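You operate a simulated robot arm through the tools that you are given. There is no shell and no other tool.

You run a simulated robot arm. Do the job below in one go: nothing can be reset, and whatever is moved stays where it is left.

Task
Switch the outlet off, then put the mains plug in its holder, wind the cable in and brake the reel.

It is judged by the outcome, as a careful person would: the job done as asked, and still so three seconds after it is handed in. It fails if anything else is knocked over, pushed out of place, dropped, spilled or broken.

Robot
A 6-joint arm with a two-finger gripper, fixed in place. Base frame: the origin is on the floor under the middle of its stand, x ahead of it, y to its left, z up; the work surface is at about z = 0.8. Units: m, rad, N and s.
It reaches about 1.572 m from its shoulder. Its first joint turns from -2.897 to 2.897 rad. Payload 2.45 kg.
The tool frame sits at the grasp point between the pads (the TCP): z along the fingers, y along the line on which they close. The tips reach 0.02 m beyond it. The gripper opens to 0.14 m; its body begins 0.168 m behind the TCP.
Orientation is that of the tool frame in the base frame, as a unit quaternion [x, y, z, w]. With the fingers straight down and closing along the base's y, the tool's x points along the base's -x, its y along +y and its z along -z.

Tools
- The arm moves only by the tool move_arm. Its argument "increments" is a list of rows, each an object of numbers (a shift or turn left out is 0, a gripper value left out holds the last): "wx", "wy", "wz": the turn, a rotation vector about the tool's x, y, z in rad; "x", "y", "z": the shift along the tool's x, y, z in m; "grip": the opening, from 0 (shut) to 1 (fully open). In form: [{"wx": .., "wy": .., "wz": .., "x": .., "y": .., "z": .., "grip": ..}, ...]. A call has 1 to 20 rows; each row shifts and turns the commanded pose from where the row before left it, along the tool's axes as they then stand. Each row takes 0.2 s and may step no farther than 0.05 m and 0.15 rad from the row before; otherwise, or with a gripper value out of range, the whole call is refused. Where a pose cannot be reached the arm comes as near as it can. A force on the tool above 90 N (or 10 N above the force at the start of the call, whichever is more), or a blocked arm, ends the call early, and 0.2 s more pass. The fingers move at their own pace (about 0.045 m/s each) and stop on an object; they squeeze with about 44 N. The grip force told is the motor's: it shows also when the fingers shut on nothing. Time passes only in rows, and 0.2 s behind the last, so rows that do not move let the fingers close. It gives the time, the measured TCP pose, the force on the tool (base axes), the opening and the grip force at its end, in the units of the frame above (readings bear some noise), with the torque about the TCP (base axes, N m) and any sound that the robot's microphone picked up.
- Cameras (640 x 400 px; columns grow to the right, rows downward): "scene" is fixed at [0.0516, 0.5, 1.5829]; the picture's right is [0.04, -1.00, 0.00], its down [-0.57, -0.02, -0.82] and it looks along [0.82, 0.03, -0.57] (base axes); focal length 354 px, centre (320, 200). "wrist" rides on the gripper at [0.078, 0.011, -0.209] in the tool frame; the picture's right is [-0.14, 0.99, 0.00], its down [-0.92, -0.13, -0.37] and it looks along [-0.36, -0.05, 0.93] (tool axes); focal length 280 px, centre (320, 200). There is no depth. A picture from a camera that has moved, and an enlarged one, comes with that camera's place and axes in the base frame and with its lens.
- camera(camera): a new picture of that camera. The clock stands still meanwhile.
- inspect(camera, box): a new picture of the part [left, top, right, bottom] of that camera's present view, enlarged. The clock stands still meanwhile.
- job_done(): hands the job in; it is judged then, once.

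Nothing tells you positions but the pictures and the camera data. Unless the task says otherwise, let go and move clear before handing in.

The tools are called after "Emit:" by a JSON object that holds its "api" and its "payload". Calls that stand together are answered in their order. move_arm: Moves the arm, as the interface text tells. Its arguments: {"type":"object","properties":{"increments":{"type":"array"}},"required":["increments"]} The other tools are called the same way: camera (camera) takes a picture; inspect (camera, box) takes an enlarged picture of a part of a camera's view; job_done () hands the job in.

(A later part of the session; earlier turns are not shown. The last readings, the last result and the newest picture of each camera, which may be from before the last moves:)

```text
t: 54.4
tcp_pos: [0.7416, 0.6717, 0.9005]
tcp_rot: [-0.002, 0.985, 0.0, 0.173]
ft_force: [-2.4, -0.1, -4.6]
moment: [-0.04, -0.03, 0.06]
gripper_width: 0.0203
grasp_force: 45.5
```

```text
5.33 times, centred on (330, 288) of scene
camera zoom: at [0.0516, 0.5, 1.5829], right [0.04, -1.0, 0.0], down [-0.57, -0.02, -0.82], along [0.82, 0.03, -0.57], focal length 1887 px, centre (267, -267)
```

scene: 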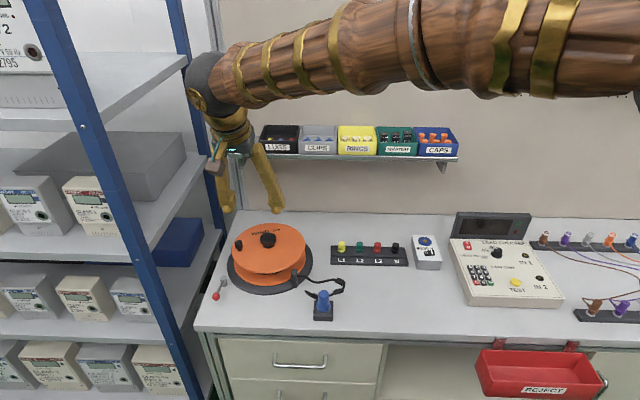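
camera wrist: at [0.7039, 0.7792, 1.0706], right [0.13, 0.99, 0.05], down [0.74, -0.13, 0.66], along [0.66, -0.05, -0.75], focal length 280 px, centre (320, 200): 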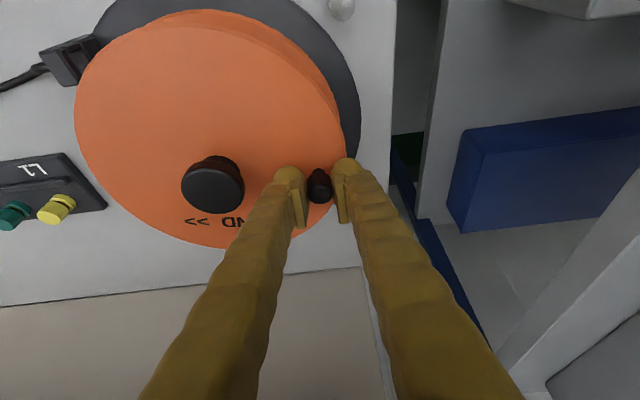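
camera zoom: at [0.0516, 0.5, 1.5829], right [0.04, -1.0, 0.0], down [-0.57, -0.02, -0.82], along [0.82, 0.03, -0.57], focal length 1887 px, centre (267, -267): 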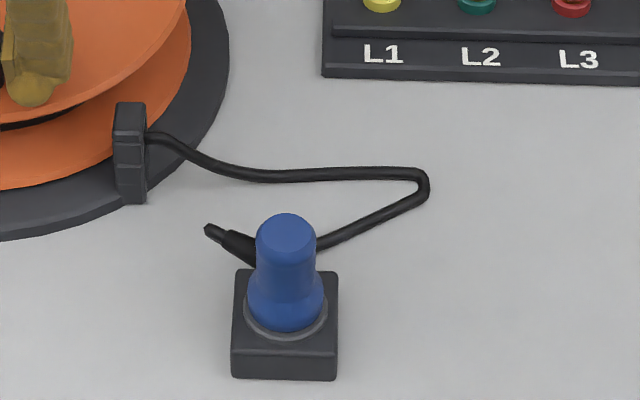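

Winding works well with little force. I'll continue 80° more.

Emit:
{"api": "move_arm", "payload": {"increments": [{"x": 0.0007, "y": 0.015, "z": -0.0002}, {"x": -0.0017, "y": 0.0149, "z": 0.0006}, {"x": -0.0042, "y": 0.0143, "z": 0.0015}, {"x": -0.0064, "y": 0.0133, "z": 0.0023}, {"x": -0.0085, "y": 0.012, "z": 0.0031}, {"x": -0.0103, "y": 0.0102, "z": 0.0038}, {"x": -0.0118, "y": 0.0081, "z": 0.0043}, {"x": -0.013, "y": 0.0058, "z": 0.0047}, {}]}}

Emit:
{"api": "inspect", "payload": {"camera": "scene", "box": [200, 190, 360, 320]}}

Emit:
{"api": "inspect", "payload": {"camera": "scene", "box": [280, 250, 380, 325]}}

```text
t: 56.4
tcp_pos: [0.8006, 0.7674, 0.904]
tcp_rot: [-0.002, 0.985, 0.001, 0.175]
ft_force: [1.5, -15.6, 11.5]
moment: [-0.07, 0.07, -0.38]
gripper_width: 0.0203
grasp_force: 44.9
```

```text
3.08 times, centred on (280, 255) of scene
camera zoom: at [0.0516, 0.5, 1.5829], right [0.04, -1.0, 0.0], down [-0.57, -0.02, -0.82], along [0.82, 0.03, -0.57], focal length 1088 px, centre (443, 31)
```

zoom: 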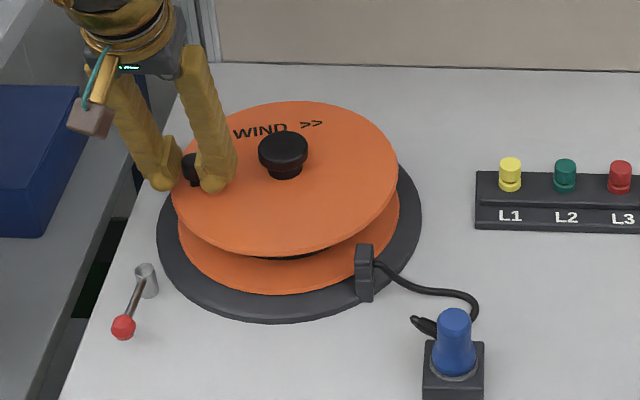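

```text
5.33 times, centred on (330, 288) of scene
camera zoom: at [0.0516, 0.5, 1.5829], right [0.04, -1.0, 0.0], down [-0.57, -0.02, -0.82], along [0.82, 0.03, -0.57], focal length 1887 px, centre (267, -267)
```

zoom: 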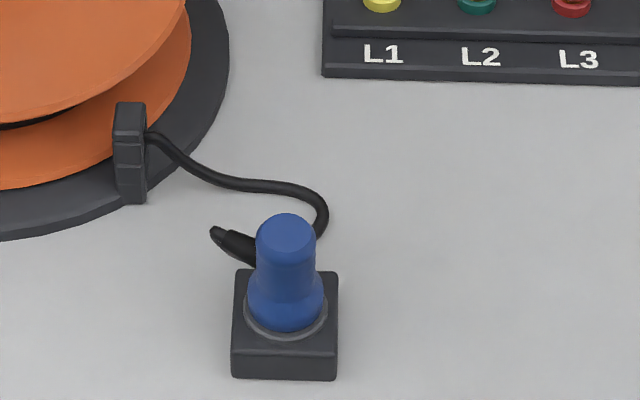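

One full turn is done and the loop is much smaller. I'll continue in 60° steps, watching the cable and plug.

Emit:
{"api": "move_arm", "payload": {"increments": [{"x": -0.0138, "y": 0.0025, "z": 0.005}, {"x": -0.014, "y": 0.0007, "z": 0.0051}, {"x": -0.0139, "y": -0.0018, "z": 0.0051}, {"x": -0.0134, "y": -0.0045, "z": 0.0049}, {"x": -0.0125, "y": -0.0068, "z": 0.0046}, {"x": -0.0112, "y": -0.009, "z": 0.0041}, {}]}}

Emit:
{"api": "inspect", "payload": {"camera": "scene", "box": [280, 250, 380, 325]}}

```text
t: 58.0
tcp_pos: [0.8855, 0.7458, 0.9028]
tcp_rot: [-0.001, 0.985, 0.0, 0.175]
ft_force: [0.1, -0.9, 0.0]
moment: [0.03, -0.01, -0.01]
gripper_width: 0.0
grasp_force: 30.0
```

```text
5.33 times, centred on (330, 288) of scene
camera zoom: at [0.0516, 0.5, 1.5829], right [0.04, -1.0, 0.0], down [-0.57, -0.02, -0.82], along [0.82, 0.03, -0.57], focal length 1887 px, centre (267, -267)
```

zoom: 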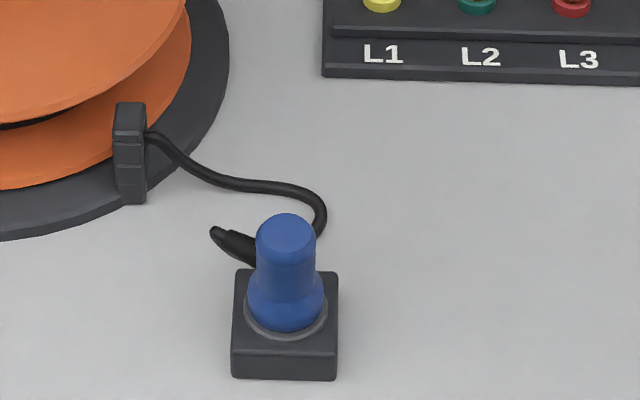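

The handle slipped out of the pads. I'll look at where it is before moving.

Emit:
{"api": "camera", "payload": {"camera": "wrist"}}

Emit:
{"api": "inspect", "payload": {"camera": "scene", "box": [200, 150, 340, 290]}}

```text
taken
camera wrist: at [0.7406, 0.7563, 1.0712], right [0.13, 0.99, 0.05], down [0.74, -0.13, 0.66], along [0.66, -0.05, -0.75], focal length 280 px, centre (320, 200)
```

wrist: 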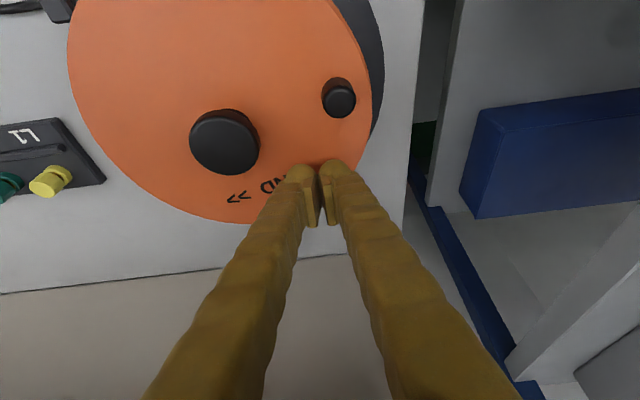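

```text
2.86 times, centred on (270, 220) of scene
camera zoom: at [0.0516, 0.5, 1.5829], right [0.04, -1.0, 0.0], down [-0.57, -0.02, -0.82], along [0.82, 0.03, -0.57], focal length 1011 px, centre (463, 143)
```

zoom: 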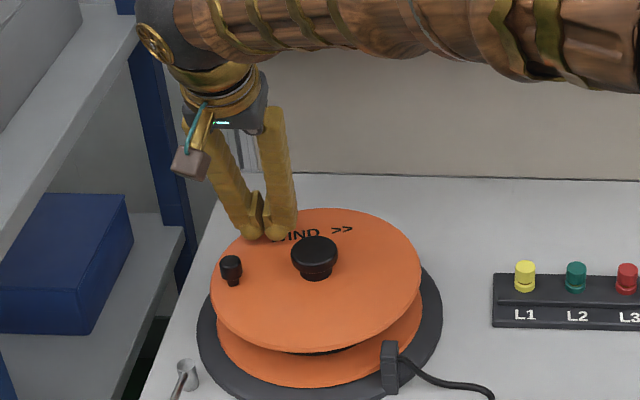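

The handle stayed near (0.807, 0.766). I'll rise, open, go back over it and grip it again.

Emit:
{"api": "move_arm", "payload": {"increments": [{"x": -0.0086, "z": -0.0235}, {"x": -0.0086, "z": -0.0235, "grip": 0.43}, {"x": 0.0376, "y": 0.0095, "z": -0.0137}, {"x": 0.0376, "y": 0.0095, "z": -0.0137}, {}, {}, {}]}}

Emit:
{"api": "inspect", "payload": {"camera": "wrist", "box": [240, 100, 400, 240]}}

```text
t: 59.6
tcp_pos: [0.8074, 0.7654, 0.9529]
tcp_rot: [-0.001, 0.985, 0.0, 0.174]
ft_force: [0.5, 0.2, 0.8]
moment: [0.0, 0.0, 0.03]
gripper_width: 0.0603
grasp_force: 0.2
```

```text
2.86 times, centred on (320, 170) of wrist
camera zoom: at [0.662, 0.7756, 1.1213], right [0.13, 0.99, 0.05], down [0.74, -0.13, 0.66], along [0.66, -0.05, -0.75], focal length 801 px, centre (320, 286)
```

zoom: 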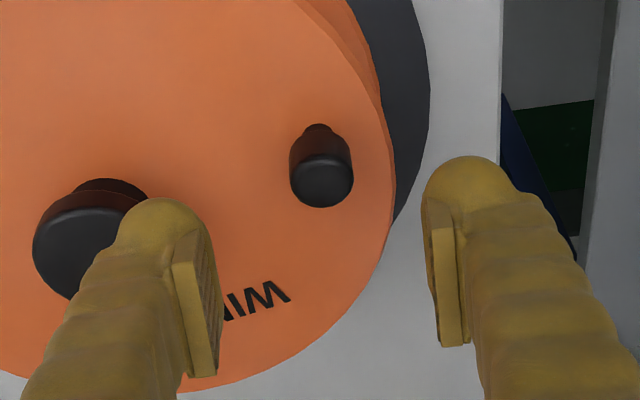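

Emit:
{"api": "move_arm", "payload": {"increments": [{"x": 0.0069, "y": 0.0016, "z": 0.0188}, {"x": 0.0069, "z": 0.0188}, {"x": 0.0044, "z": 0.0122}, {}, {"grip": 0.2}, {}, {"grip": 0}, {}, {}, {}]}}

Emit:
{"api": "inspect", "payload": {"camera": "wrist", "box": [240, 100, 400, 240]}}

```text
t: 61.8
tcp_pos: [0.8057, 0.7665, 0.9011]
tcp_rot: [-0.001, 0.985, 0.0, 0.174]
ft_force: [-3.5, 5.8, -1.8]
moment: [0.08, -0.05, -0.11]
gripper_width: 0.0201
grasp_force: 45.1
```

```text
2.86 times, centred on (320, 170) of wrist
camera zoom: at [0.6603, 0.7778, 1.0699], right [0.13, 0.99, 0.05], down [0.74, -0.13, 0.66], along [0.66, -0.05, -0.75], focal length 801 px, centre (320, 286)
```

zoom: 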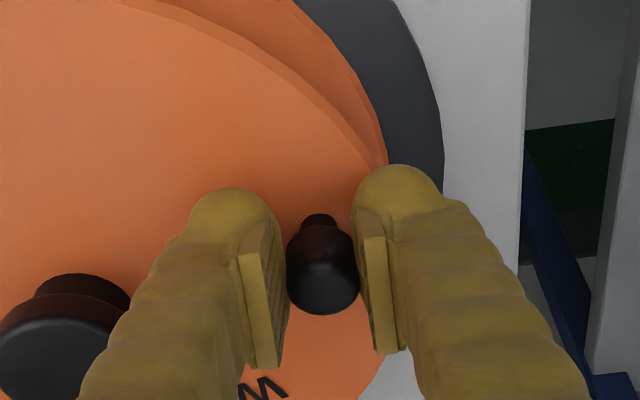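

Emit:
{"api": "move_arm", "payload": {"increments": [{"x": -0.0069, "y": 0.001, "z": 0.0025}, {"x": -0.007, "y": 0.0009, "z": 0.0026}, {"x": -0.007, "y": 0.0, "z": 0.0026}, {"x": -0.007, "y": -0.0006, "z": 0.0025}, {"x": -0.0069, "y": -0.0014, "z": 0.0025}, {"x": -0.0068, "y": -0.0019, "z": 0.0025}, {}]}}

Emit:
{"api": "inspect", "payload": {"camera": "wrist", "box": [240, 100, 400, 240]}}

Emit:
{"api": "inspect", "payload": {"camera": "scene", "box": [280, 250, 380, 325]}}

```text
t: 63.4
tcp_pos: [0.8487, 0.7694, 0.9015]
tcp_rot: [-0.003, 0.984, 0.003, 0.176]
ft_force: [-10.6, 88.9, -5.9]
moment: [0.92, -0.16, -0.92]
gripper_width: 0.0185
grasp_force: 44.2
```

```text
2.86 times, centred on (320, 170) of wrist
camera zoom: at [0.7028, 0.7786, 1.0692], right [0.12, 0.99, 0.05], down [0.74, -0.13, 0.66], along [0.66, -0.04, -0.75], focal length 801 px, centre (320, 286)
```

zoom: 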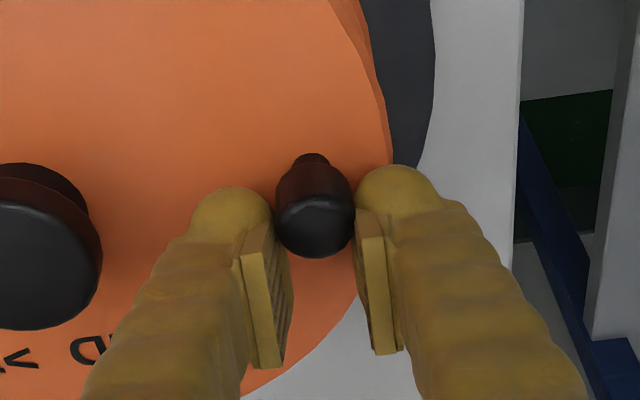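

```text
5.33 times, centred on (330, 288) of scene
camera zoom: at [0.0516, 0.5, 1.5829], right [0.04, -1.0, 0.0], down [-0.57, -0.02, -0.82], along [0.82, 0.03, -0.57], focal length 1887 px, centre (267, -267)
```

zoom: 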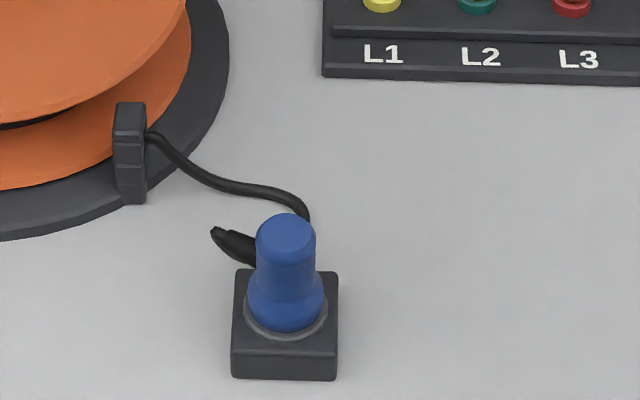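

The handle lagged and slid toward the fingertips, building up a side force. I'll relieve that, open, and see whether the reel stays put.

Emit:
{"api": "move_arm", "payload": {"increments": [{"y": 0.0025}, {"y": 0.0025}, {"grip": 0.43}, {}, {}, {}]}}

Emit:
{"api": "inspect", "payload": {"camera": "wrist", "box": [240, 100, 400, 240]}}

Emit:
{"api": "inspect", "payload": {"camera": "scene", "box": [280, 250, 380, 325]}}

Emit:
{"api": "camera", "payload": {"camera": "wrist"}}

```text
t: 64.8
tcp_pos: [0.8492, 0.7695, 0.8988]
tcp_rot: [-0.002, 0.985, 0.0, 0.175]
ft_force: [-0.1, -0.4, -0.2]
moment: [-0.01, 0.02, -0.01]
gripper_width: 0.0602
grasp_force: 0.1
```

```text
2.86 times, centred on (320, 170) of wrist
camera zoom: at [0.7041, 0.7794, 1.0678], right [0.13, 0.99, 0.05], down [0.74, -0.13, 0.66], along [0.66, -0.05, -0.75], focal length 801 px, centre (320, 286)
```

zoom: 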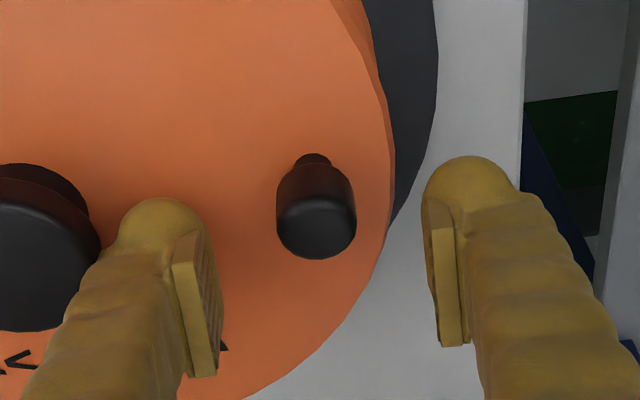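

```text
5.33 times, centred on (330, 288) of scene
camera zoom: at [0.0516, 0.5, 1.5829], right [0.04, -1.0, 0.0], down [-0.57, -0.02, -0.82], along [0.82, 0.03, -0.57], focal length 1887 px, centre (267, -267)
```

zoom: 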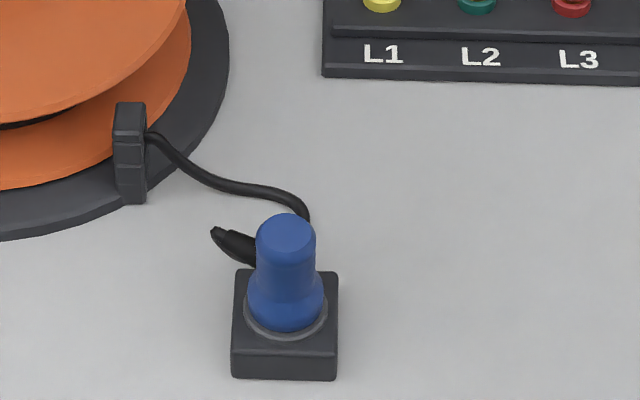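

```text
taken
camera wrist: at [0.7041, 0.7794, 1.0678], right [0.13, 0.99, 0.05], down [0.74, -0.13, 0.66], along [0.66, -0.05, -0.75], focal length 280 px, centre (320, 200)
```

wrist: 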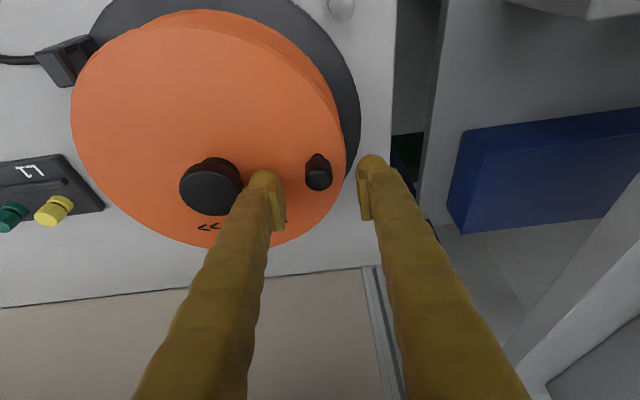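

The reel stayed put, so there is no springback; the grip direction just isn't good for pushing along +x. I'll rise and turn the gripper 45° so the pads push along the handle's path.

Emit:
{"api": "move_arm", "payload": {"increments": [{"x": -0.0086, "z": -0.0235}, {"x": -0.0086, "z": -0.0235}, {"wx": -0.0449, "wz": -0.123}, {"wx": -0.0449, "wz": -0.123}, {"wx": -0.0449, "wz": -0.123}, {"wx": -0.0449, "wz": -0.123}, {"wx": -0.0449, "wz": -0.123}, {"wx": -0.0449, "wz": -0.123}, {"x": 0.0143, "y": 0.0131, "z": -0.0052}, {}, {}]}}

Emit:
{"api": "camera", "payload": {"camera": "wrist"}}

Emit:
{"api": "inspect", "payload": {"camera": "wrist", "box": [240, 100, 400, 240]}}

Emit:
{"api": "camera", "payload": {"camera": "scene"}}

```text
t: 67.2
tcp_pos: [0.8283, 0.7696, 0.9501]
tcp_rot: [-0.379, 0.909, 0.067, 0.162]
ft_force: [0.3, 0.4, -0.1]
moment: [-0.01, 0.02, 0.0]
gripper_width: 0.0601
grasp_force: 0.2
```

```text
taken
camera wrist: at [0.7189, 0.6745, 1.1182], right [-0.61, 0.79, 0.05], down [0.61, 0.43, 0.66], along [0.5, 0.43, -0.75], focal length 280 px, centre (320, 200)
```

wrist: 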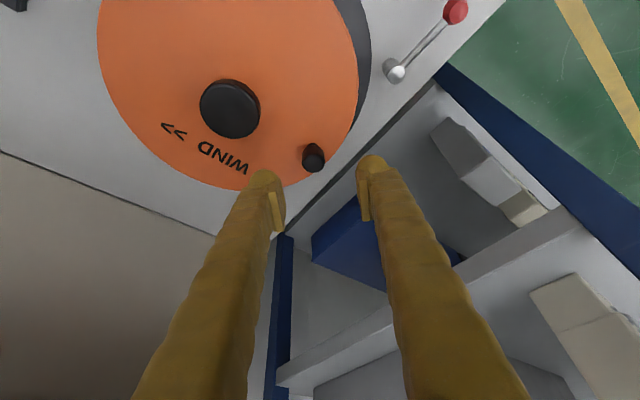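

```text
2.86 times, centred on (320, 170) of wrist
camera zoom: at [0.7189, 0.6745, 1.1182], right [-0.61, 0.79, 0.05], down [0.61, 0.43, 0.66], along [0.5, 0.43, -0.75], focal length 801 px, centre (320, 286)
```

zoom: 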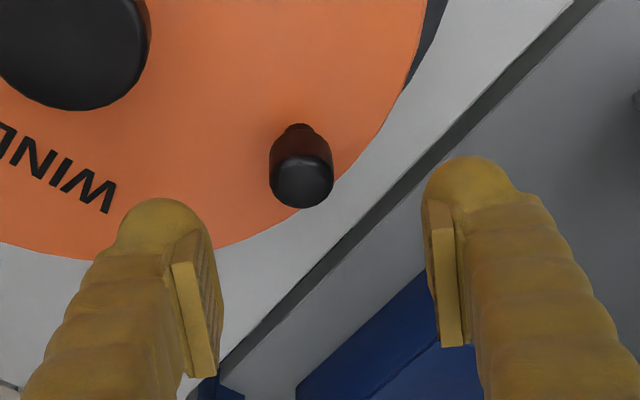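

```text
taken
```

scene: 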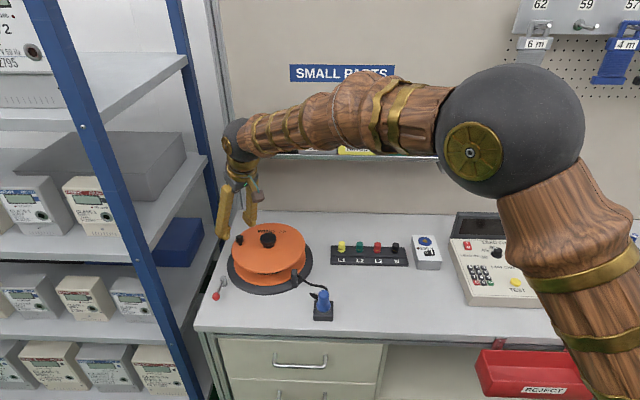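

The pads now straddle the handle along its direction of travel. I'll lower and grip.

Emit:
{"api": "move_arm", "payload": {"increments": [{"x": 0.0064, "y": -0.0045, "z": 0.0155}, {"x": 0.0063, "z": 0.0154}, {"x": 0.0063, "z": 0.0154}, {}, {"grip": 0.2}, {}, {"grip": 0}, {}, {}, {}]}}

Emit:
{"api": "inspect", "payload": {"camera": "wrist", "box": [240, 100, 400, 240]}}

```text
t: 69.4
tcp_pos: [0.8301, 0.7663, 0.9006]
tcp_rot: [-0.379, 0.909, 0.067, 0.161]
ft_force: [0.2, 2.4, -1.1]
moment: [-0.05, -0.07, 0.1]
gripper_width: 0.0204
grasp_force: 44.9
```

```text
2.86 times, centred on (320, 170) of wrist
camera zoom: at [0.7206, 0.6703, 1.0683], right [-0.61, 0.79, 0.05], down [0.61, 0.43, 0.66], along [0.5, 0.43, -0.75], focal length 801 px, centre (320, 286)
```

zoom: 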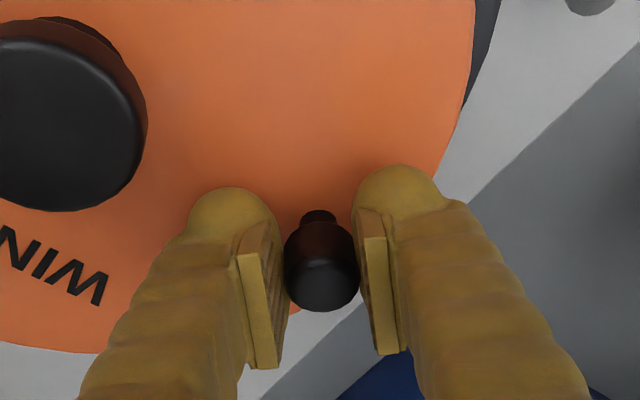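

Emit:
{"api": "move_arm", "payload": {"increments": [{"x": -0.0086, "y": -0.0118, "z": 0.0031}, {"x": -0.0066, "y": -0.0132, "z": 0.0024}, {"x": -0.0043, "y": -0.0142, "z": 0.0016}, {}]}}

Emit:
{"api": "inspect", "payload": {"camera": "wrist", "box": [240, 100, 400, 240]}}

Emit:
{"api": "inspect", "payload": {"camera": "scene", "box": [280, 250, 380, 325]}}

```text
t: 69.8
tcp_pos: [0.8367, 0.7714, 0.8994]
tcp_rot: [-0.38, 0.909, 0.069, 0.158]
ft_force: [-12.3, 4.6, 1.3]
moment: [-0.06, 0.17, 0.13]
gripper_width: 0.0204
grasp_force: 45.1
stopped in row 2: the force on the tool passed its limit at 102 N (the readings are from after the stop); the commanded pose is now the measured one
```

```text
2.86 times, centred on (320, 170) of wrist
camera zoom: at [0.7281, 0.6751, 1.068], right [-0.62, 0.79, 0.05], down [0.61, 0.44, 0.66], along [0.5, 0.44, -0.75], focal length 801 px, centre (320, 286)
```

zoom: 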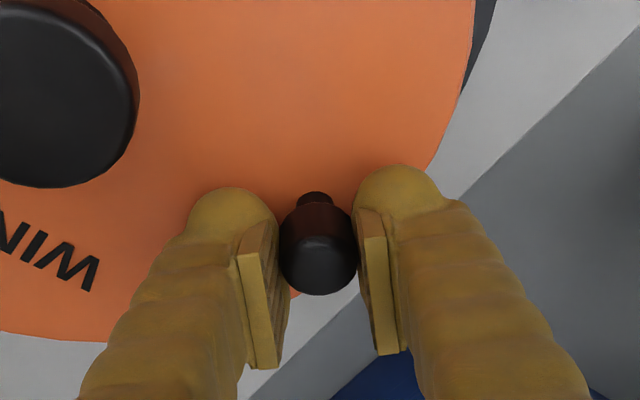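

```text
5.33 times, centred on (330, 288) of scene
camera zoom: at [0.0516, 0.5, 1.5829], right [0.04, -1.0, 0.0], down [-0.57, -0.02, -0.82], along [0.82, 0.03, -0.57], focal length 1887 px, centre (267, -267)
```

zoom: 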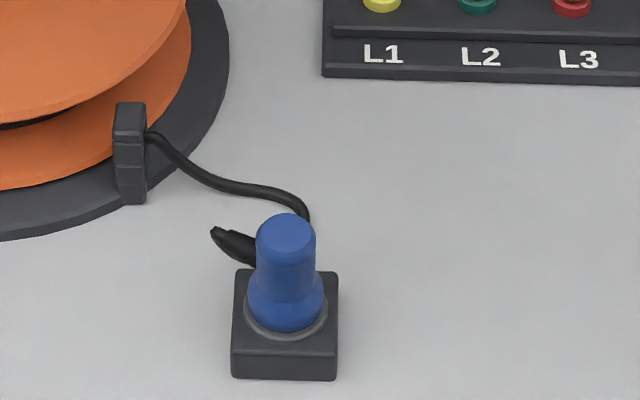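

The reel now meets a firm stop: about 100 N with no movement. The cable is pulled in to a short tail from guide to plug, and the plug is undisturbed, so it is wound in as far as it goes. I'll release the handle, rise and look at the brake lever.

Emit:
{"api": "move_arm", "payload": {"increments": [{"grip": 0.2}, {"grip": 0.43}, {}, {}, {"x": -0.0086, "z": -0.0235}, {"x": -0.0103, "z": -0.0282}, {"x": -0.0137, "z": -0.0376}, {}]}}

Emit:
{"api": "camera", "payload": {"camera": "wrist"}}

Emit:
{"api": "inspect", "payload": {"camera": "scene", "box": [200, 210, 360, 320]}}

```text
t: 71.7
tcp_pos: [0.8338, 0.7714, 0.9951]
tcp_rot: [-0.381, 0.908, 0.068, 0.158]
ft_force: [0.1, 0.1, -0.3]
moment: [-0.05, -0.02, 0.02]
gripper_width: 0.0603
grasp_force: 0.0
```

```text
taken
camera wrist: at [0.7263, 0.6754, 1.1656], right [-0.62, 0.79, 0.05], down [0.61, 0.44, 0.66], along [0.5, 0.44, -0.75], focal length 280 px, centre (320, 200)
```

wrist: 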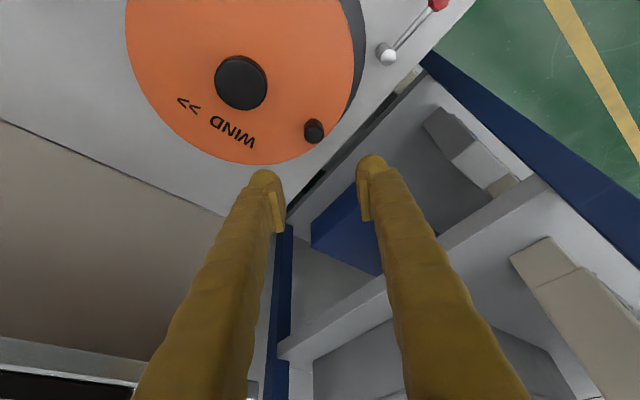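

```text
3.64 times, centred on (280, 265) of scene
camera zoom: at [0.0516, 0.5, 1.5829], right [0.04, -1.0, 0.0], down [-0.57, -0.02, -0.82], along [0.82, 0.03, -0.57], focal length 1286 px, centre (466, -36)
```

zoom: 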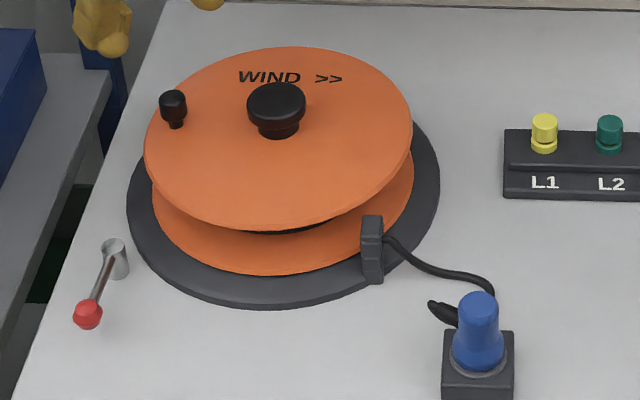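

Reel, cable and plug all look settled. I'll turn the gripper back to its straight lean and move over to inspect the brake lever (post near (0.733, 0.80), red ball near (0.672, 0.80)).

Emit:
{"api": "move_arm", "payload": {"increments": [{"wx": 0.0449, "wz": 0.123}, {"wx": 0.0449, "wz": 0.123}, {"wx": 0.0449, "wz": 0.123}, {"wx": 0.0449, "wz": 0.123}, {"wx": 0.0449, "wz": 0.123}, {"wx": 0.0449, "wz": 0.123}, {"x": 0.045, "z": -0.0164}, {"x": 0.045, "z": -0.0164}, {"x": 0.045, "z": -0.0164}, {"x": 0.045, "z": -0.0164}, {}]}}

Emit:
{"api": "camera", "payload": {"camera": "wrist"}}

Emit:
{"api": "camera", "payload": {"camera": "scene"}}

```text
t: 74.0
tcp_pos: [0.6469, 0.7697, 0.9962]
tcp_rot: [-0.003, 0.985, 0.0, 0.171]
ft_force: [-0.4, -0.2, -0.7]
moment: [-0.01, 0.05, 0.01]
gripper_width: 0.0602
grasp_force: 0.0
```

```text
taken
camera wrist: at [0.5026, 0.7784, 1.1664], right [0.12, 0.99, 0.05], down [0.74, -0.12, 0.66], along [0.66, -0.04, -0.75], focal length 280 px, centre (320, 200)
```

wrist: 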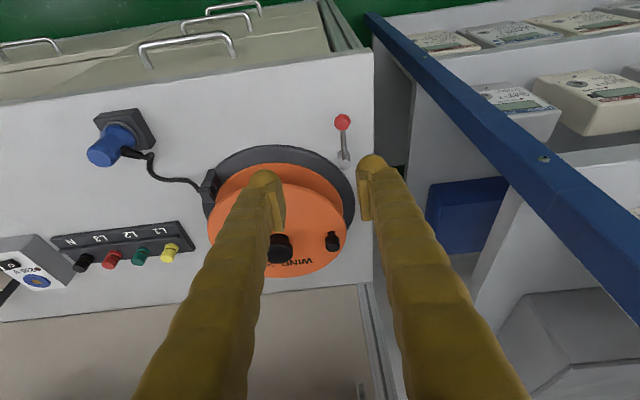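

```text
taken
```

scene: 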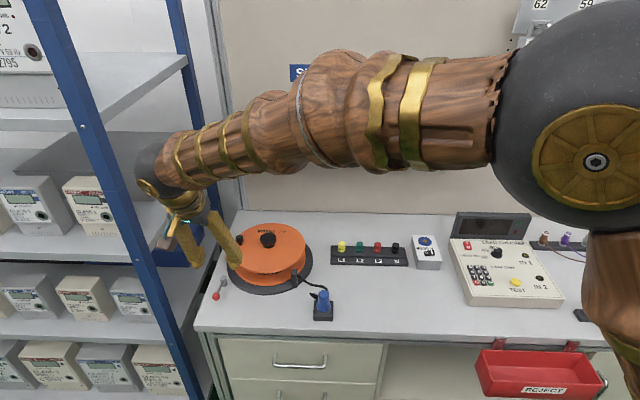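

Emit:
{"api": "inspect", "payload": {"camera": "wrist", "box": [310, 100, 390, 180]}}

Emit:
{"api": "inspect", "payload": {"camera": "scene", "box": [200, 265, 245, 310]}}

```text
5.00 times, centred on (350, 140) of wrist
camera zoom: at [0.5026, 0.7784, 1.1664], right [0.12, 0.99, 0.05], down [0.74, -0.12, 0.66], along [0.66, -0.04, -0.75], focal length 1402 px, centre (170, 500)
```

zoom: 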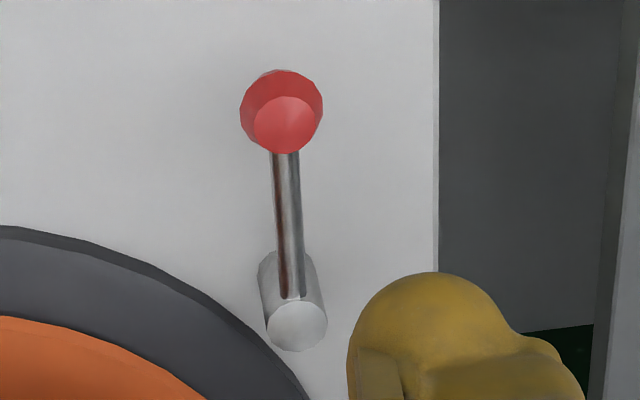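

```text
8.89 times, centred on (222, 288) of scene
camera zoom: at [0.0516, 0.5, 1.5829], right [0.04, -1.0, 0.0], down [-0.57, -0.02, -0.82], along [0.82, 0.03, -0.57], focal length 3144 px, centre (1187, -578)
```

zoom: 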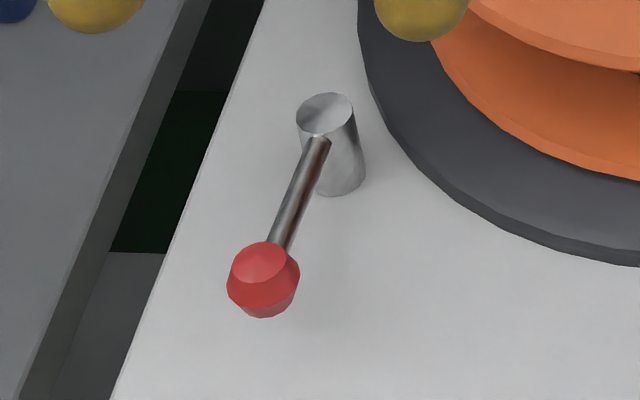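

The lever is a horizontal arm from a vertical post, with its red knob at about (0.671, 0.802, 0.83). I'll bring the gripper vertical above the knob with the fingers on either side, then feel gently which way it moves.

Emit:
{"api": "move_arm", "payload": {"increments": [{"wy": 0.1147, "grip": 0.32}, {"wy": 0.1147}, {"wy": 0.1147}, {"x": -0.012, "y": 0.016, "z": 0.03}, {"x": -0.012, "y": 0.016, "z": 0.03}, {}, {}]}}

Emit:
{"api": "camera", "payload": {"camera": "wrist"}}

Emit:
{"api": "inspect", "payload": {"camera": "wrist", "box": [250, 100, 410, 240]}}

Emit:
{"api": "inspect", "payload": {"camera": "scene", "box": [130, 130, 290, 310]}}

```text
t: 75.7
tcp_pos: [0.6702, 0.7988, 0.9328]
tcp_rot: [-0.004, 1.0, 0.001, 0.0]
ft_force: [-0.5, -1.4, -0.4]
moment: [0.02, 0.04, 0.01]
gripper_width: 0.0446
grasp_force: 0.0
```

```text
taken
camera wrist: at [0.5925, 0.8089, 1.1422], right [0.13, 0.99, 0.0], down [0.92, -0.12, 0.37], along [0.37, -0.05, -0.93], focal length 280 px, centre (320, 200)
```

wrist: 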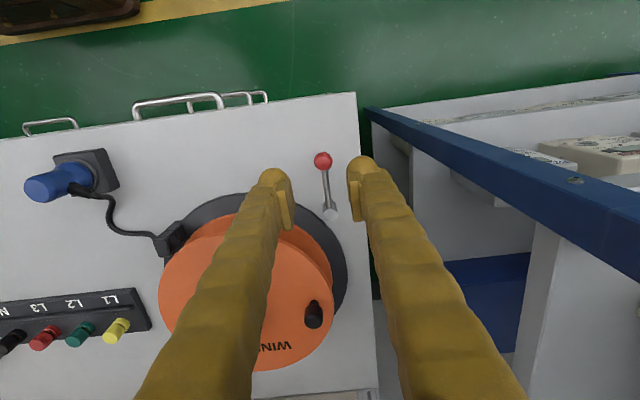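

```text
2.86 times, centred on (330, 170) of wrist
camera zoom: at [0.5925, 0.8089, 1.1422], right [0.13, 0.99, 0.0], down [0.92, -0.12, 0.37], along [0.37, -0.05, -0.93], focal length 801 px, centre (291, 286)
```

zoom: 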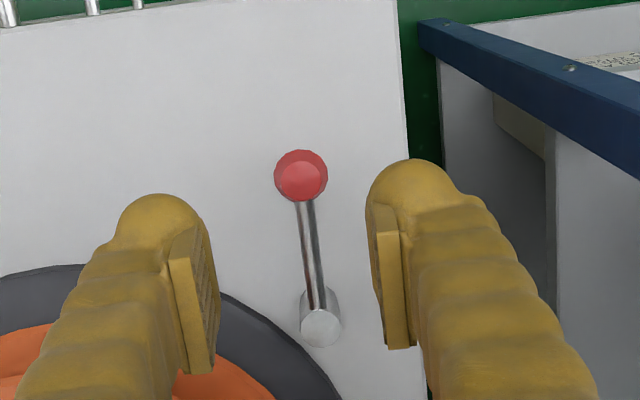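

```text
2.22 times, centred on (210, 220) of scene
camera zoom: at [0.0516, 0.5, 1.5829], right [0.04, -1.0, 0.0], down [-0.57, -0.02, -0.82], along [0.82, 0.03, -0.57], focal length 786 px, centre (564, 156)
```

zoom: 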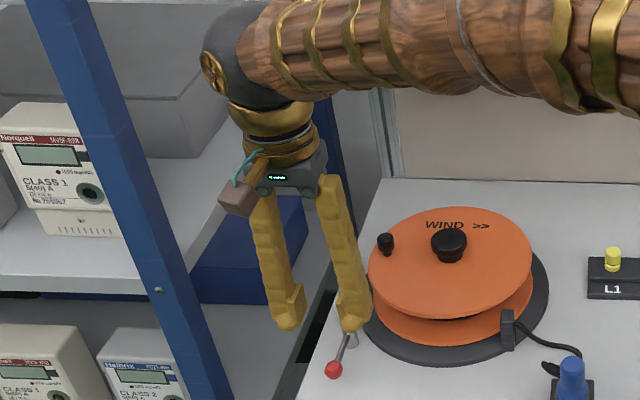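

The knob is centred between the fingers and the rack upright is well clear. I'll lower around the knob.

Emit:
{"api": "move_arm", "payload": {"increments": [{"y": 0.0038, "z": 0.03}, {"z": 0.03}, {"z": 0.02}, {"z": 0.012}, {}]}}

Emit:
{"api": "inspect", "payload": {"camera": "wrist", "box": [250, 100, 410, 240]}}

Emit:
{"api": "inspect", "payload": {"camera": "scene", "box": [180, 220, 280, 320]}}

```text
t: 76.8
tcp_pos: [0.6696, 0.805, 0.843]
tcp_rot: [-0.004, 1.0, 0.001, 0.0]
ft_force: [0.9, 0.0, -0.4]
moment: [-0.01, 0.01, 0.05]
gripper_width: 0.0447
grasp_force: 0.0
```

```text
2.86 times, centred on (330, 170) of wrist
camera zoom: at [0.5919, 0.8146, 1.0515], right [0.13, 0.99, 0.0], down [0.92, -0.12, 0.37], along [0.37, -0.05, -0.93], focal length 801 px, centre (291, 286)
```

zoom: 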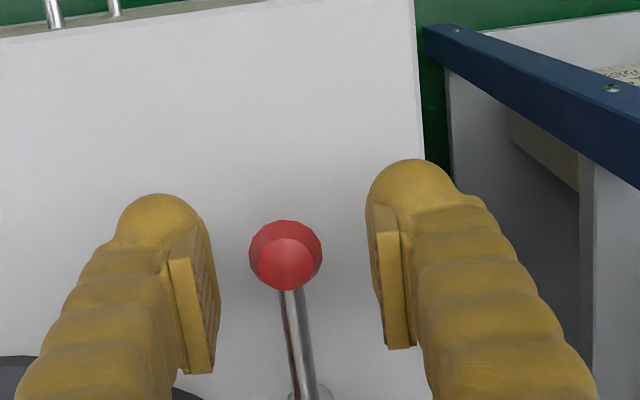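

```text
4.00 times, centred on (230, 270) of scene
camera zoom: at [0.0516, 0.5, 1.5829], right [0.04, -1.0, 0.0], down [-0.57, -0.02, -0.82], along [0.82, 0.03, -0.57], focal length 1415 px, centre (680, -80)
```

zoom: 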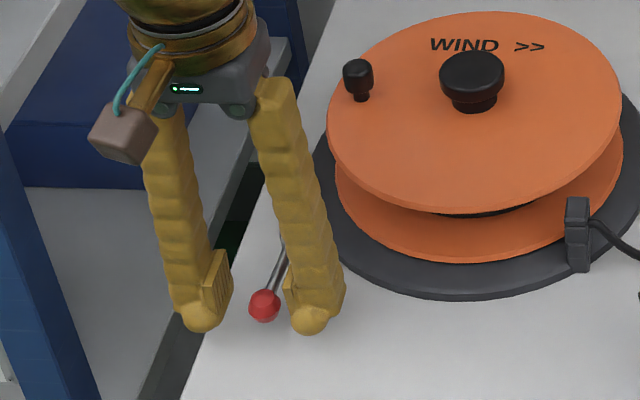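

Emit:
{"api": "move_arm", "payload": {"increments": [{"z": 0.005}, {"grip": 0.2}, {"grip": 0.0}, {}, {}, {}]}}

```text
t: 78.2
tcp_pos: [0.6699, 0.8039, 0.8377]
tcp_rot: [-0.004, 1.0, 0.0, 0.0]
ft_force: [-2.4, -18.6, -0.9]
moment: [-0.19, 0.1, -0.16]
gripper_width: 0.0201
grasp_force: 44.8
```

Emit:
{"api": "move_arm", "payload": {"increments": [{"y": -0.002}, {"y": -0.002}, {}]}}

```text
t: 79.0
tcp_pos: [0.6702, 0.8008, 0.8371]
tcp_rot: [-0.004, 1.0, 0.001, 0.0]
ft_force: [1.9, 5.6, 0.7]
moment: [0.08, -0.22, 0.33]
gripper_width: 0.0201
grasp_force: 44.5
```

Emit:
{"api": "move_arm", "payload": {"increments": [{"y": -0.002}, {"y": -0.002}, {}]}}

Emit:
{"api": "inspect", "payload": {"camera": "wrist", "box": [250, 100, 410, 240]}}

```text
t: 79.8
tcp_pos: [0.6697, 0.797, 0.8373]
tcp_rot: [-0.004, 1.0, 0.001, -0.001]
ft_force: [-10.1, 3.4, 3.8]
moment: [0.01, 0.13, 0.2]
gripper_width: 0.0198
grasp_force: 44.8
```

```text
2.86 times, centred on (330, 170) of wrist
camera zoom: at [0.5924, 0.8071, 1.0455], right [0.13, 0.99, 0.0], down [0.92, -0.12, 0.37], along [0.37, -0.05, -0.93], focal length 801 px, centre (291, 286)
```

zoom: 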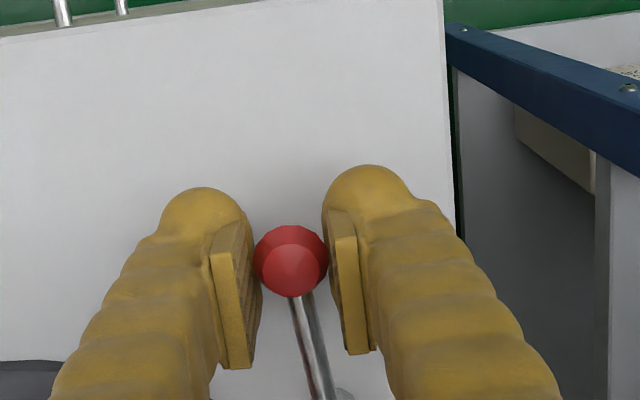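

The lever moves freely toward −y (toward the reel), while +y met a stop. I'll swing it about its post in that direction, turning the gripper along with it.

Emit:
{"api": "move_arm", "payload": {"increments": [{"x": -0.0003, "y": -0.0065, "wz": -0.1}, {"x": -0.0003, "y": -0.0065, "wz": -0.1}, {"x": -0.0003, "y": -0.0065, "wz": -0.1}, {}]}}

Emit:
{"api": "inspect", "payload": {"camera": "wrist", "box": [250, 100, 410, 240]}}

Emit:
{"api": "inspect", "payload": {"camera": "scene", "box": [180, 220, 280, 320]}}

```text
t: 80.8
tcp_pos: [0.6742, 0.7767, 0.8372]
tcp_rot: [-0.154, 0.988, 0.001, 0.0]
ft_force: [29.1, 11.7, -20.7]
moment: [0.1, -0.37, -0.06]
gripper_width: 0.02
grasp_force: 45.1
```

```text
2.86 times, centred on (330, 170) of wrist
camera zoom: at [0.5967, 0.7628, 1.0453], right [-0.17, 0.99, 0.0], down [0.92, 0.16, 0.37], along [0.36, 0.06, -0.93], focal length 801 px, centre (291, 286)
```

zoom: 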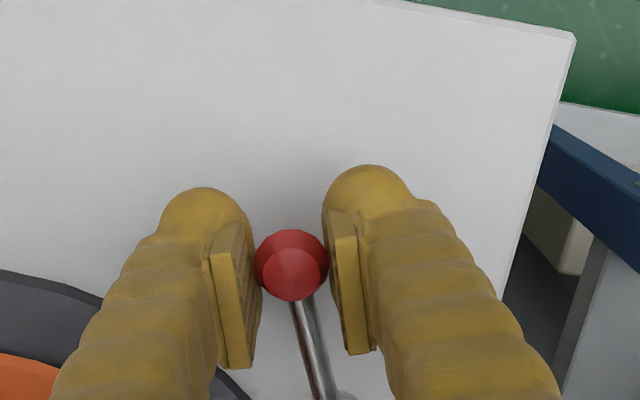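

```text
4.00 times, centred on (230, 270) of scene
camera zoom: at [0.0516, 0.5, 1.5829], right [0.04, -1.0, 0.0], down [-0.57, -0.02, -0.82], along [0.82, 0.03, -0.57], focal length 1415 px, centre (680, -80)
```

zoom: 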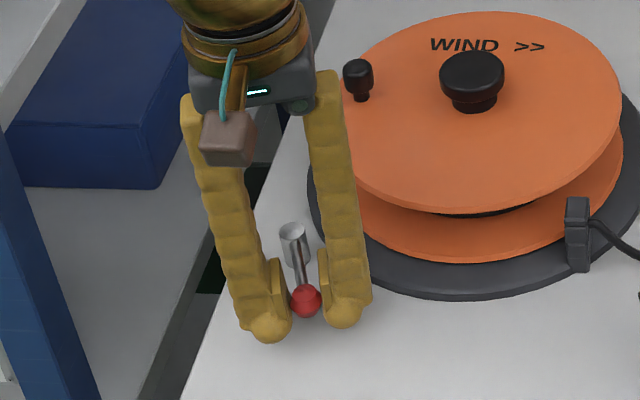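

It swings smoothly. I'll continue, trimming the radius a little.

Emit:
{"api": "move_arm", "payload": {"increments": [{"x": -0.0015, "y": -0.0063, "z": 0.0006, "wz": -0.1}, {"x": -0.0008, "y": -0.0063, "z": 0.0004, "wz": -0.1}, {"x": -0.0003, "y": -0.0063, "wz": -0.1}, {}]}}

Emit:
{"api": "inspect", "payload": {"camera": "wrist", "box": [250, 100, 410, 240]}}

Emit:
{"api": "inspect", "payload": {"camera": "scene", "box": [180, 220, 280, 320]}}

```text
t: 81.8
tcp_pos: [0.6807, 0.7603, 0.8361]
tcp_rot: [-0.3, 0.954, 0.0, -0.001]
ft_force: [-8.5, -7.6, 4.5]
moment: [-0.1, 0.15, 0.0]
gripper_width: 0.0197
grasp_force: 44.8
```

```text
2.86 times, centred on (330, 170) of wrist
camera zoom: at [0.6124, 0.7255, 1.0451], right [-0.45, 0.89, 0.0], down [0.83, 0.42, 0.37], along [0.33, 0.17, -0.93], focal length 801 px, centre (291, 286)
```

zoom: 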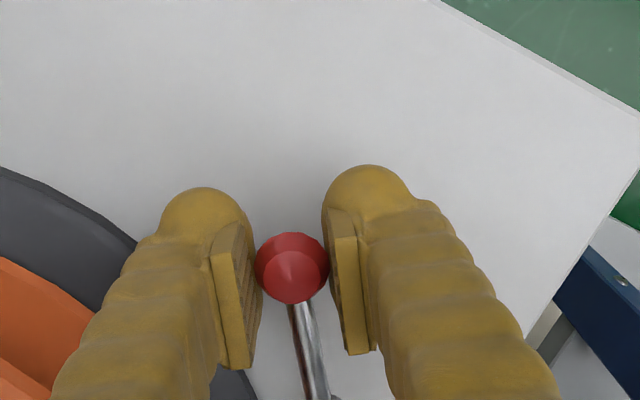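

```text
4.00 times, centred on (230, 270) of scene
camera zoom: at [0.0516, 0.5, 1.5829], right [0.04, -1.0, 0.0], down [-0.57, -0.02, -0.82], along [0.82, 0.03, -0.57], focal length 1415 px, centre (680, -80)
```

zoom: 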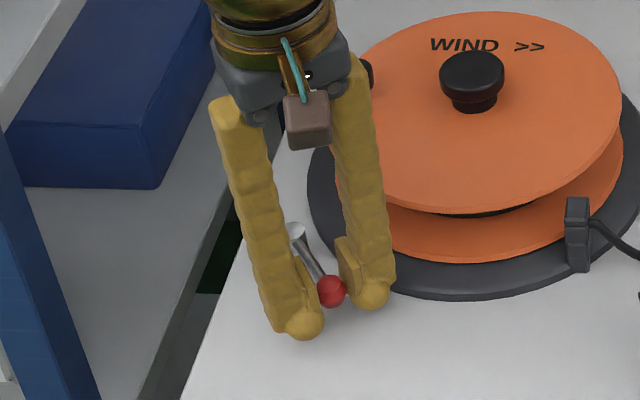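

Emit:
{"api": "move_arm", "payload": {"increments": [{"x": -0.0003, "y": -0.0032, "wz": -0.05}, {"x": -0.0003, "y": -0.0032, "wz": -0.05}, {}]}}

Emit:
{"api": "inspect", "payload": {"camera": "scene", "box": [190, 230, 270, 310]}}

```text
t: 82.7
tcp_pos: [0.6874, 0.7562, 0.8365]
tcp_rot: [-0.347, 0.938, 0.0, -0.002]
ft_force: [-12.6, -11.2, -4.2]
moment: [-0.1, 0.11, 0.08]
gripper_width: 0.0192
grasp_force: 44.6
```

```text
5.00 times, centred on (230, 270) of scene
camera zoom: at [0.0516, 0.5, 1.5829], right [0.04, -1.0, 0.0], down [-0.57, -0.02, -0.82], along [0.82, 0.03, -0.57], focal length 1769 px, centre (770, -150)
```

zoom: 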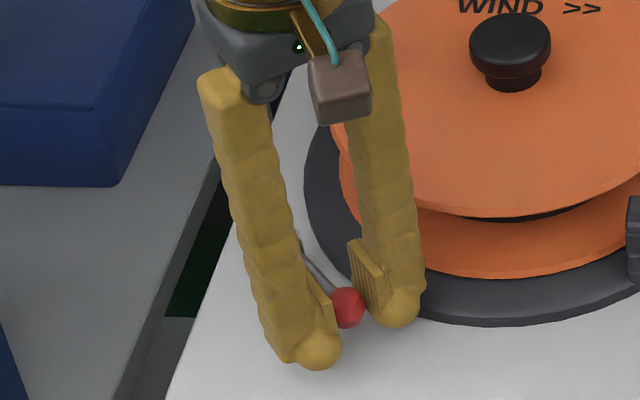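

Emit:
{"api": "move_arm", "payload": {"increments": [{"x": 0.0006, "y": -0.0032, "wz": -0.05}, {"x": 0.0003, "y": -0.0026, "wz": -0.04}, {}]}}

Emit:
{"api": "inspect", "payload": {"camera": "scene", "box": [190, 230, 270, 310]}}

Emit:
{"api": "camera", "payload": {"camera": "wrist"}}

```text
t: 83.5
tcp_pos: [0.6893, 0.7527, 0.837]
tcp_rot: [-0.39, 0.921, 0.001, 0.0]
ft_force: [-11.2, 40.2, -21.6]
moment: [0.72, -0.44, 0.23]
gripper_width: 0.0195
grasp_force: 44.0
```

```text
5.00 times, centred on (230, 270) of scene
camera zoom: at [0.0516, 0.5, 1.5829], right [0.04, -1.0, 0.0], down [-0.57, -0.02, -0.82], along [0.82, 0.03, -0.57], focal length 1769 px, centre (770, -150)
```

zoom: 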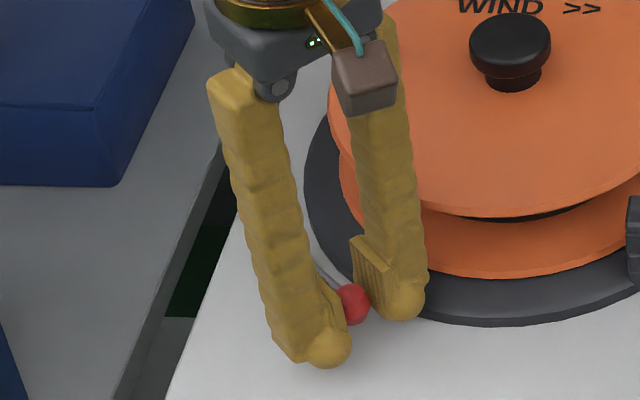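

```text
taken
camera wrist: at [0.6275, 0.7042, 1.0444], right [-0.61, 0.79, 0.0], down [0.73, 0.57, 0.37], along [0.29, 0.23, -0.93], focal length 280 px, centre (320, 200)
```

wrist: 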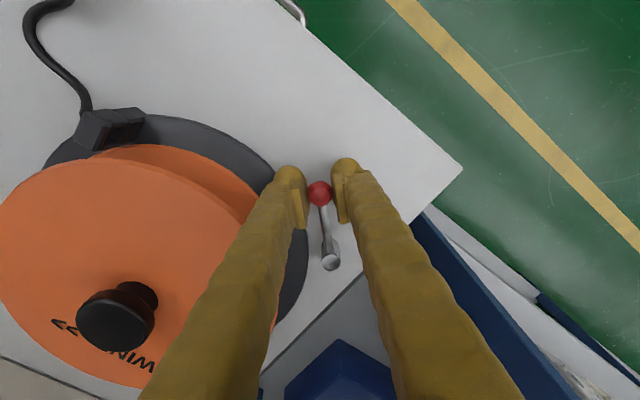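

Emit:
{"api": "move_arm", "payload": {"increments": [{"x": -0.0012, "y": -0.002}, {}]}}

Emit:
{"api": "inspect", "payload": {"camera": "wrist", "box": [250, 120, 390, 280]}}

```text
t: 84.0
tcp_pos: [0.6906, 0.7518, 0.8368]
tcp_rot: [-0.388, 0.922, 0.0, -0.001]
ft_force: [-50.0, 53.6, -15.5]
moment: [1.11, -0.42, 0.38]
gripper_width: 0.0195
grasp_force: 44.1
```

```text
2.50 times, centred on (320, 200) of wrist
camera zoom: at [0.629, 0.7031, 1.0446], right [-0.61, 0.79, 0.0], down [0.73, 0.57, 0.37], along [0.29, 0.23, -0.93], focal length 701 px, centre (320, 200)
```

zoom: 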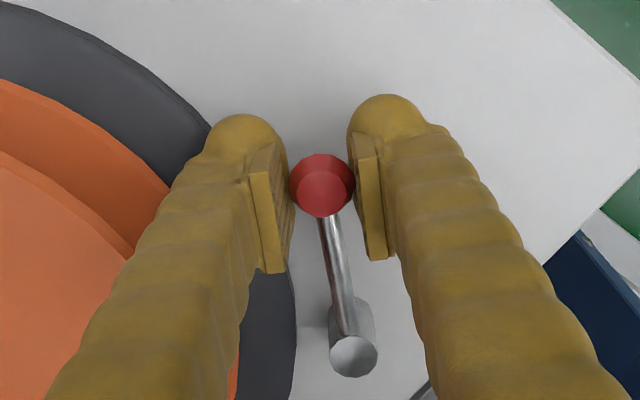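

The lever has swung about 47° and now resists firmly, but my inner finger is also close to the reel. I'll ease off, open while shifting away from the reel, and rise to look.

Emit:
{"api": "move_arm", "payload": {"increments": [{"x": 0.001, "y": 0.002}, {"y": 0.002, "grip": 0.18}, {"y": 0.003, "grip": 0.23}, {"y": 0.001, "grip": 0.25}, {}, {"z": -0.02}, {"z": -0.04}, {"z": -0.04}, {}]}}

Emit:
{"api": "camera", "payload": {"camera": "wrist"}}

Emit:
{"api": "inspect", "payload": {"camera": "scene", "box": [190, 220, 270, 310]}}

```text
t: 86.0
tcp_pos: [0.6858, 0.7559, 0.936]
tcp_rot: [-0.388, 0.922, -0.001, -0.001]
ft_force: [-0.6, -0.2, -0.6]
moment: [0.02, 0.01, 0.01]
gripper_width: 0.0351
grasp_force: 0.1
```

```text
taken
camera wrist: at [0.6243, 0.7073, 1.1448], right [-0.61, 0.79, 0.0], down [0.74, 0.57, 0.37], along [0.29, 0.23, -0.93], focal length 280 px, centre (320, 200)
```

wrist: 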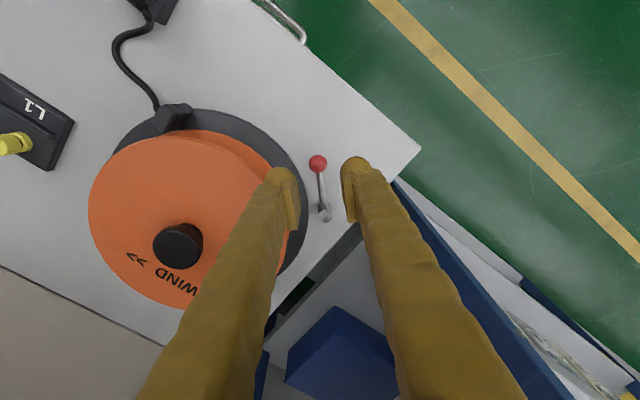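

```text
4.44 times, centred on (230, 265) of scene
camera zoom: at [0.0516, 0.5, 1.5829], right [0.04, -1.0, 0.0], down [-0.57, -0.02, -0.82], along [0.82, 0.03, -0.57], focal length 1572 px, centre (720, -89)
```

zoom: 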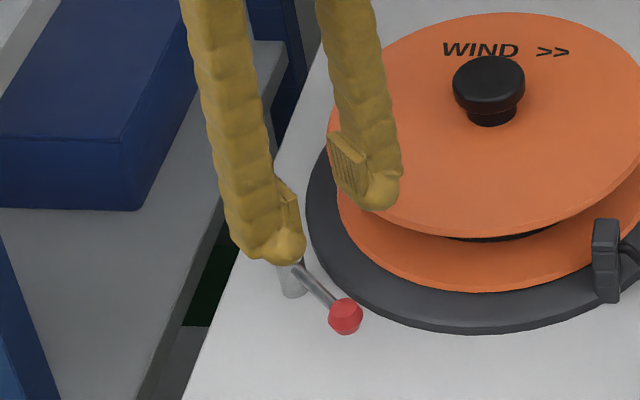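

The lever stayed where I left it, about 48° round. To make sure it is fully over, I'll shut the fingers and push it from its outer side, where nothing of mine is near the reel.

Emit:
{"api": "move_arm", "payload": {"increments": [{"y": 0.026, "grip": 0}, {"y": 0.026}, {}, {}, {"z": 0.033}, {"z": 0.033}, {"z": 0.032}, {}]}}

Emit:
{"api": "camera", "payload": {"camera": "wrist"}}

Emit:
{"api": "inspect", "payload": {"camera": "scene", "box": [190, 220, 270, 310]}}

```text
t: 87.8
tcp_pos: [0.6515, 0.7944, 0.8382]
tcp_rot: [-0.388, 0.922, 0.0, 0.001]
ft_force: [0.0, 0.2, 0.8]
moment: [0.01, 0.02, 0.0]
gripper_width: 0.0001
grasp_force: 29.5
```

```text
taken
camera wrist: at [0.5892, 0.7448, 1.0469], right [-0.61, 0.79, 0.0], down [0.74, 0.57, 0.37], along [0.29, 0.23, -0.93], focal length 280 px, centre (320, 200)
```

wrist: 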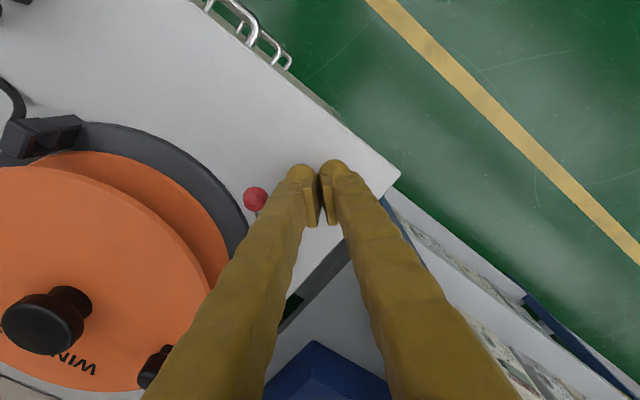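

```text
4.44 times, centred on (230, 265) of scene
camera zoom: at [0.0516, 0.5, 1.5829], right [0.04, -1.0, 0.0], down [-0.57, -0.02, -0.82], along [0.82, 0.03, -0.57], focal length 1572 px, centre (720, -89)
```

zoom: 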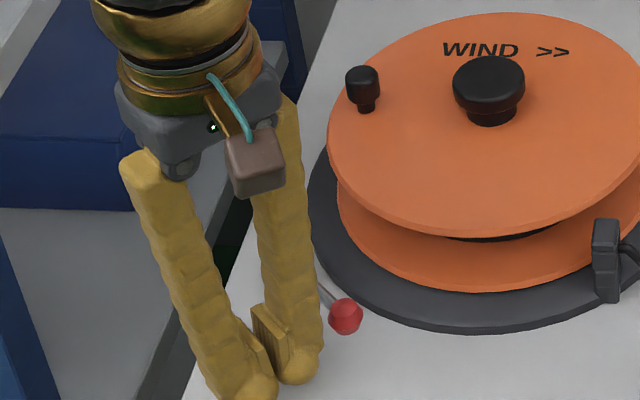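

Emit:
{"api": "move_arm", "payload": {"increments": [{"y": -0.006}, {"y": -0.004}, {}]}}

```text
t: 88.7
tcp_pos: [0.6566, 0.7858, 0.8389]
tcp_rot: [-0.389, 0.921, 0.0, 0.0]
ft_force: [-0.1, 0.0, 0.7]
moment: [0.01, 0.01, -0.02]
gripper_width: 0.0
grasp_force: 29.4
```

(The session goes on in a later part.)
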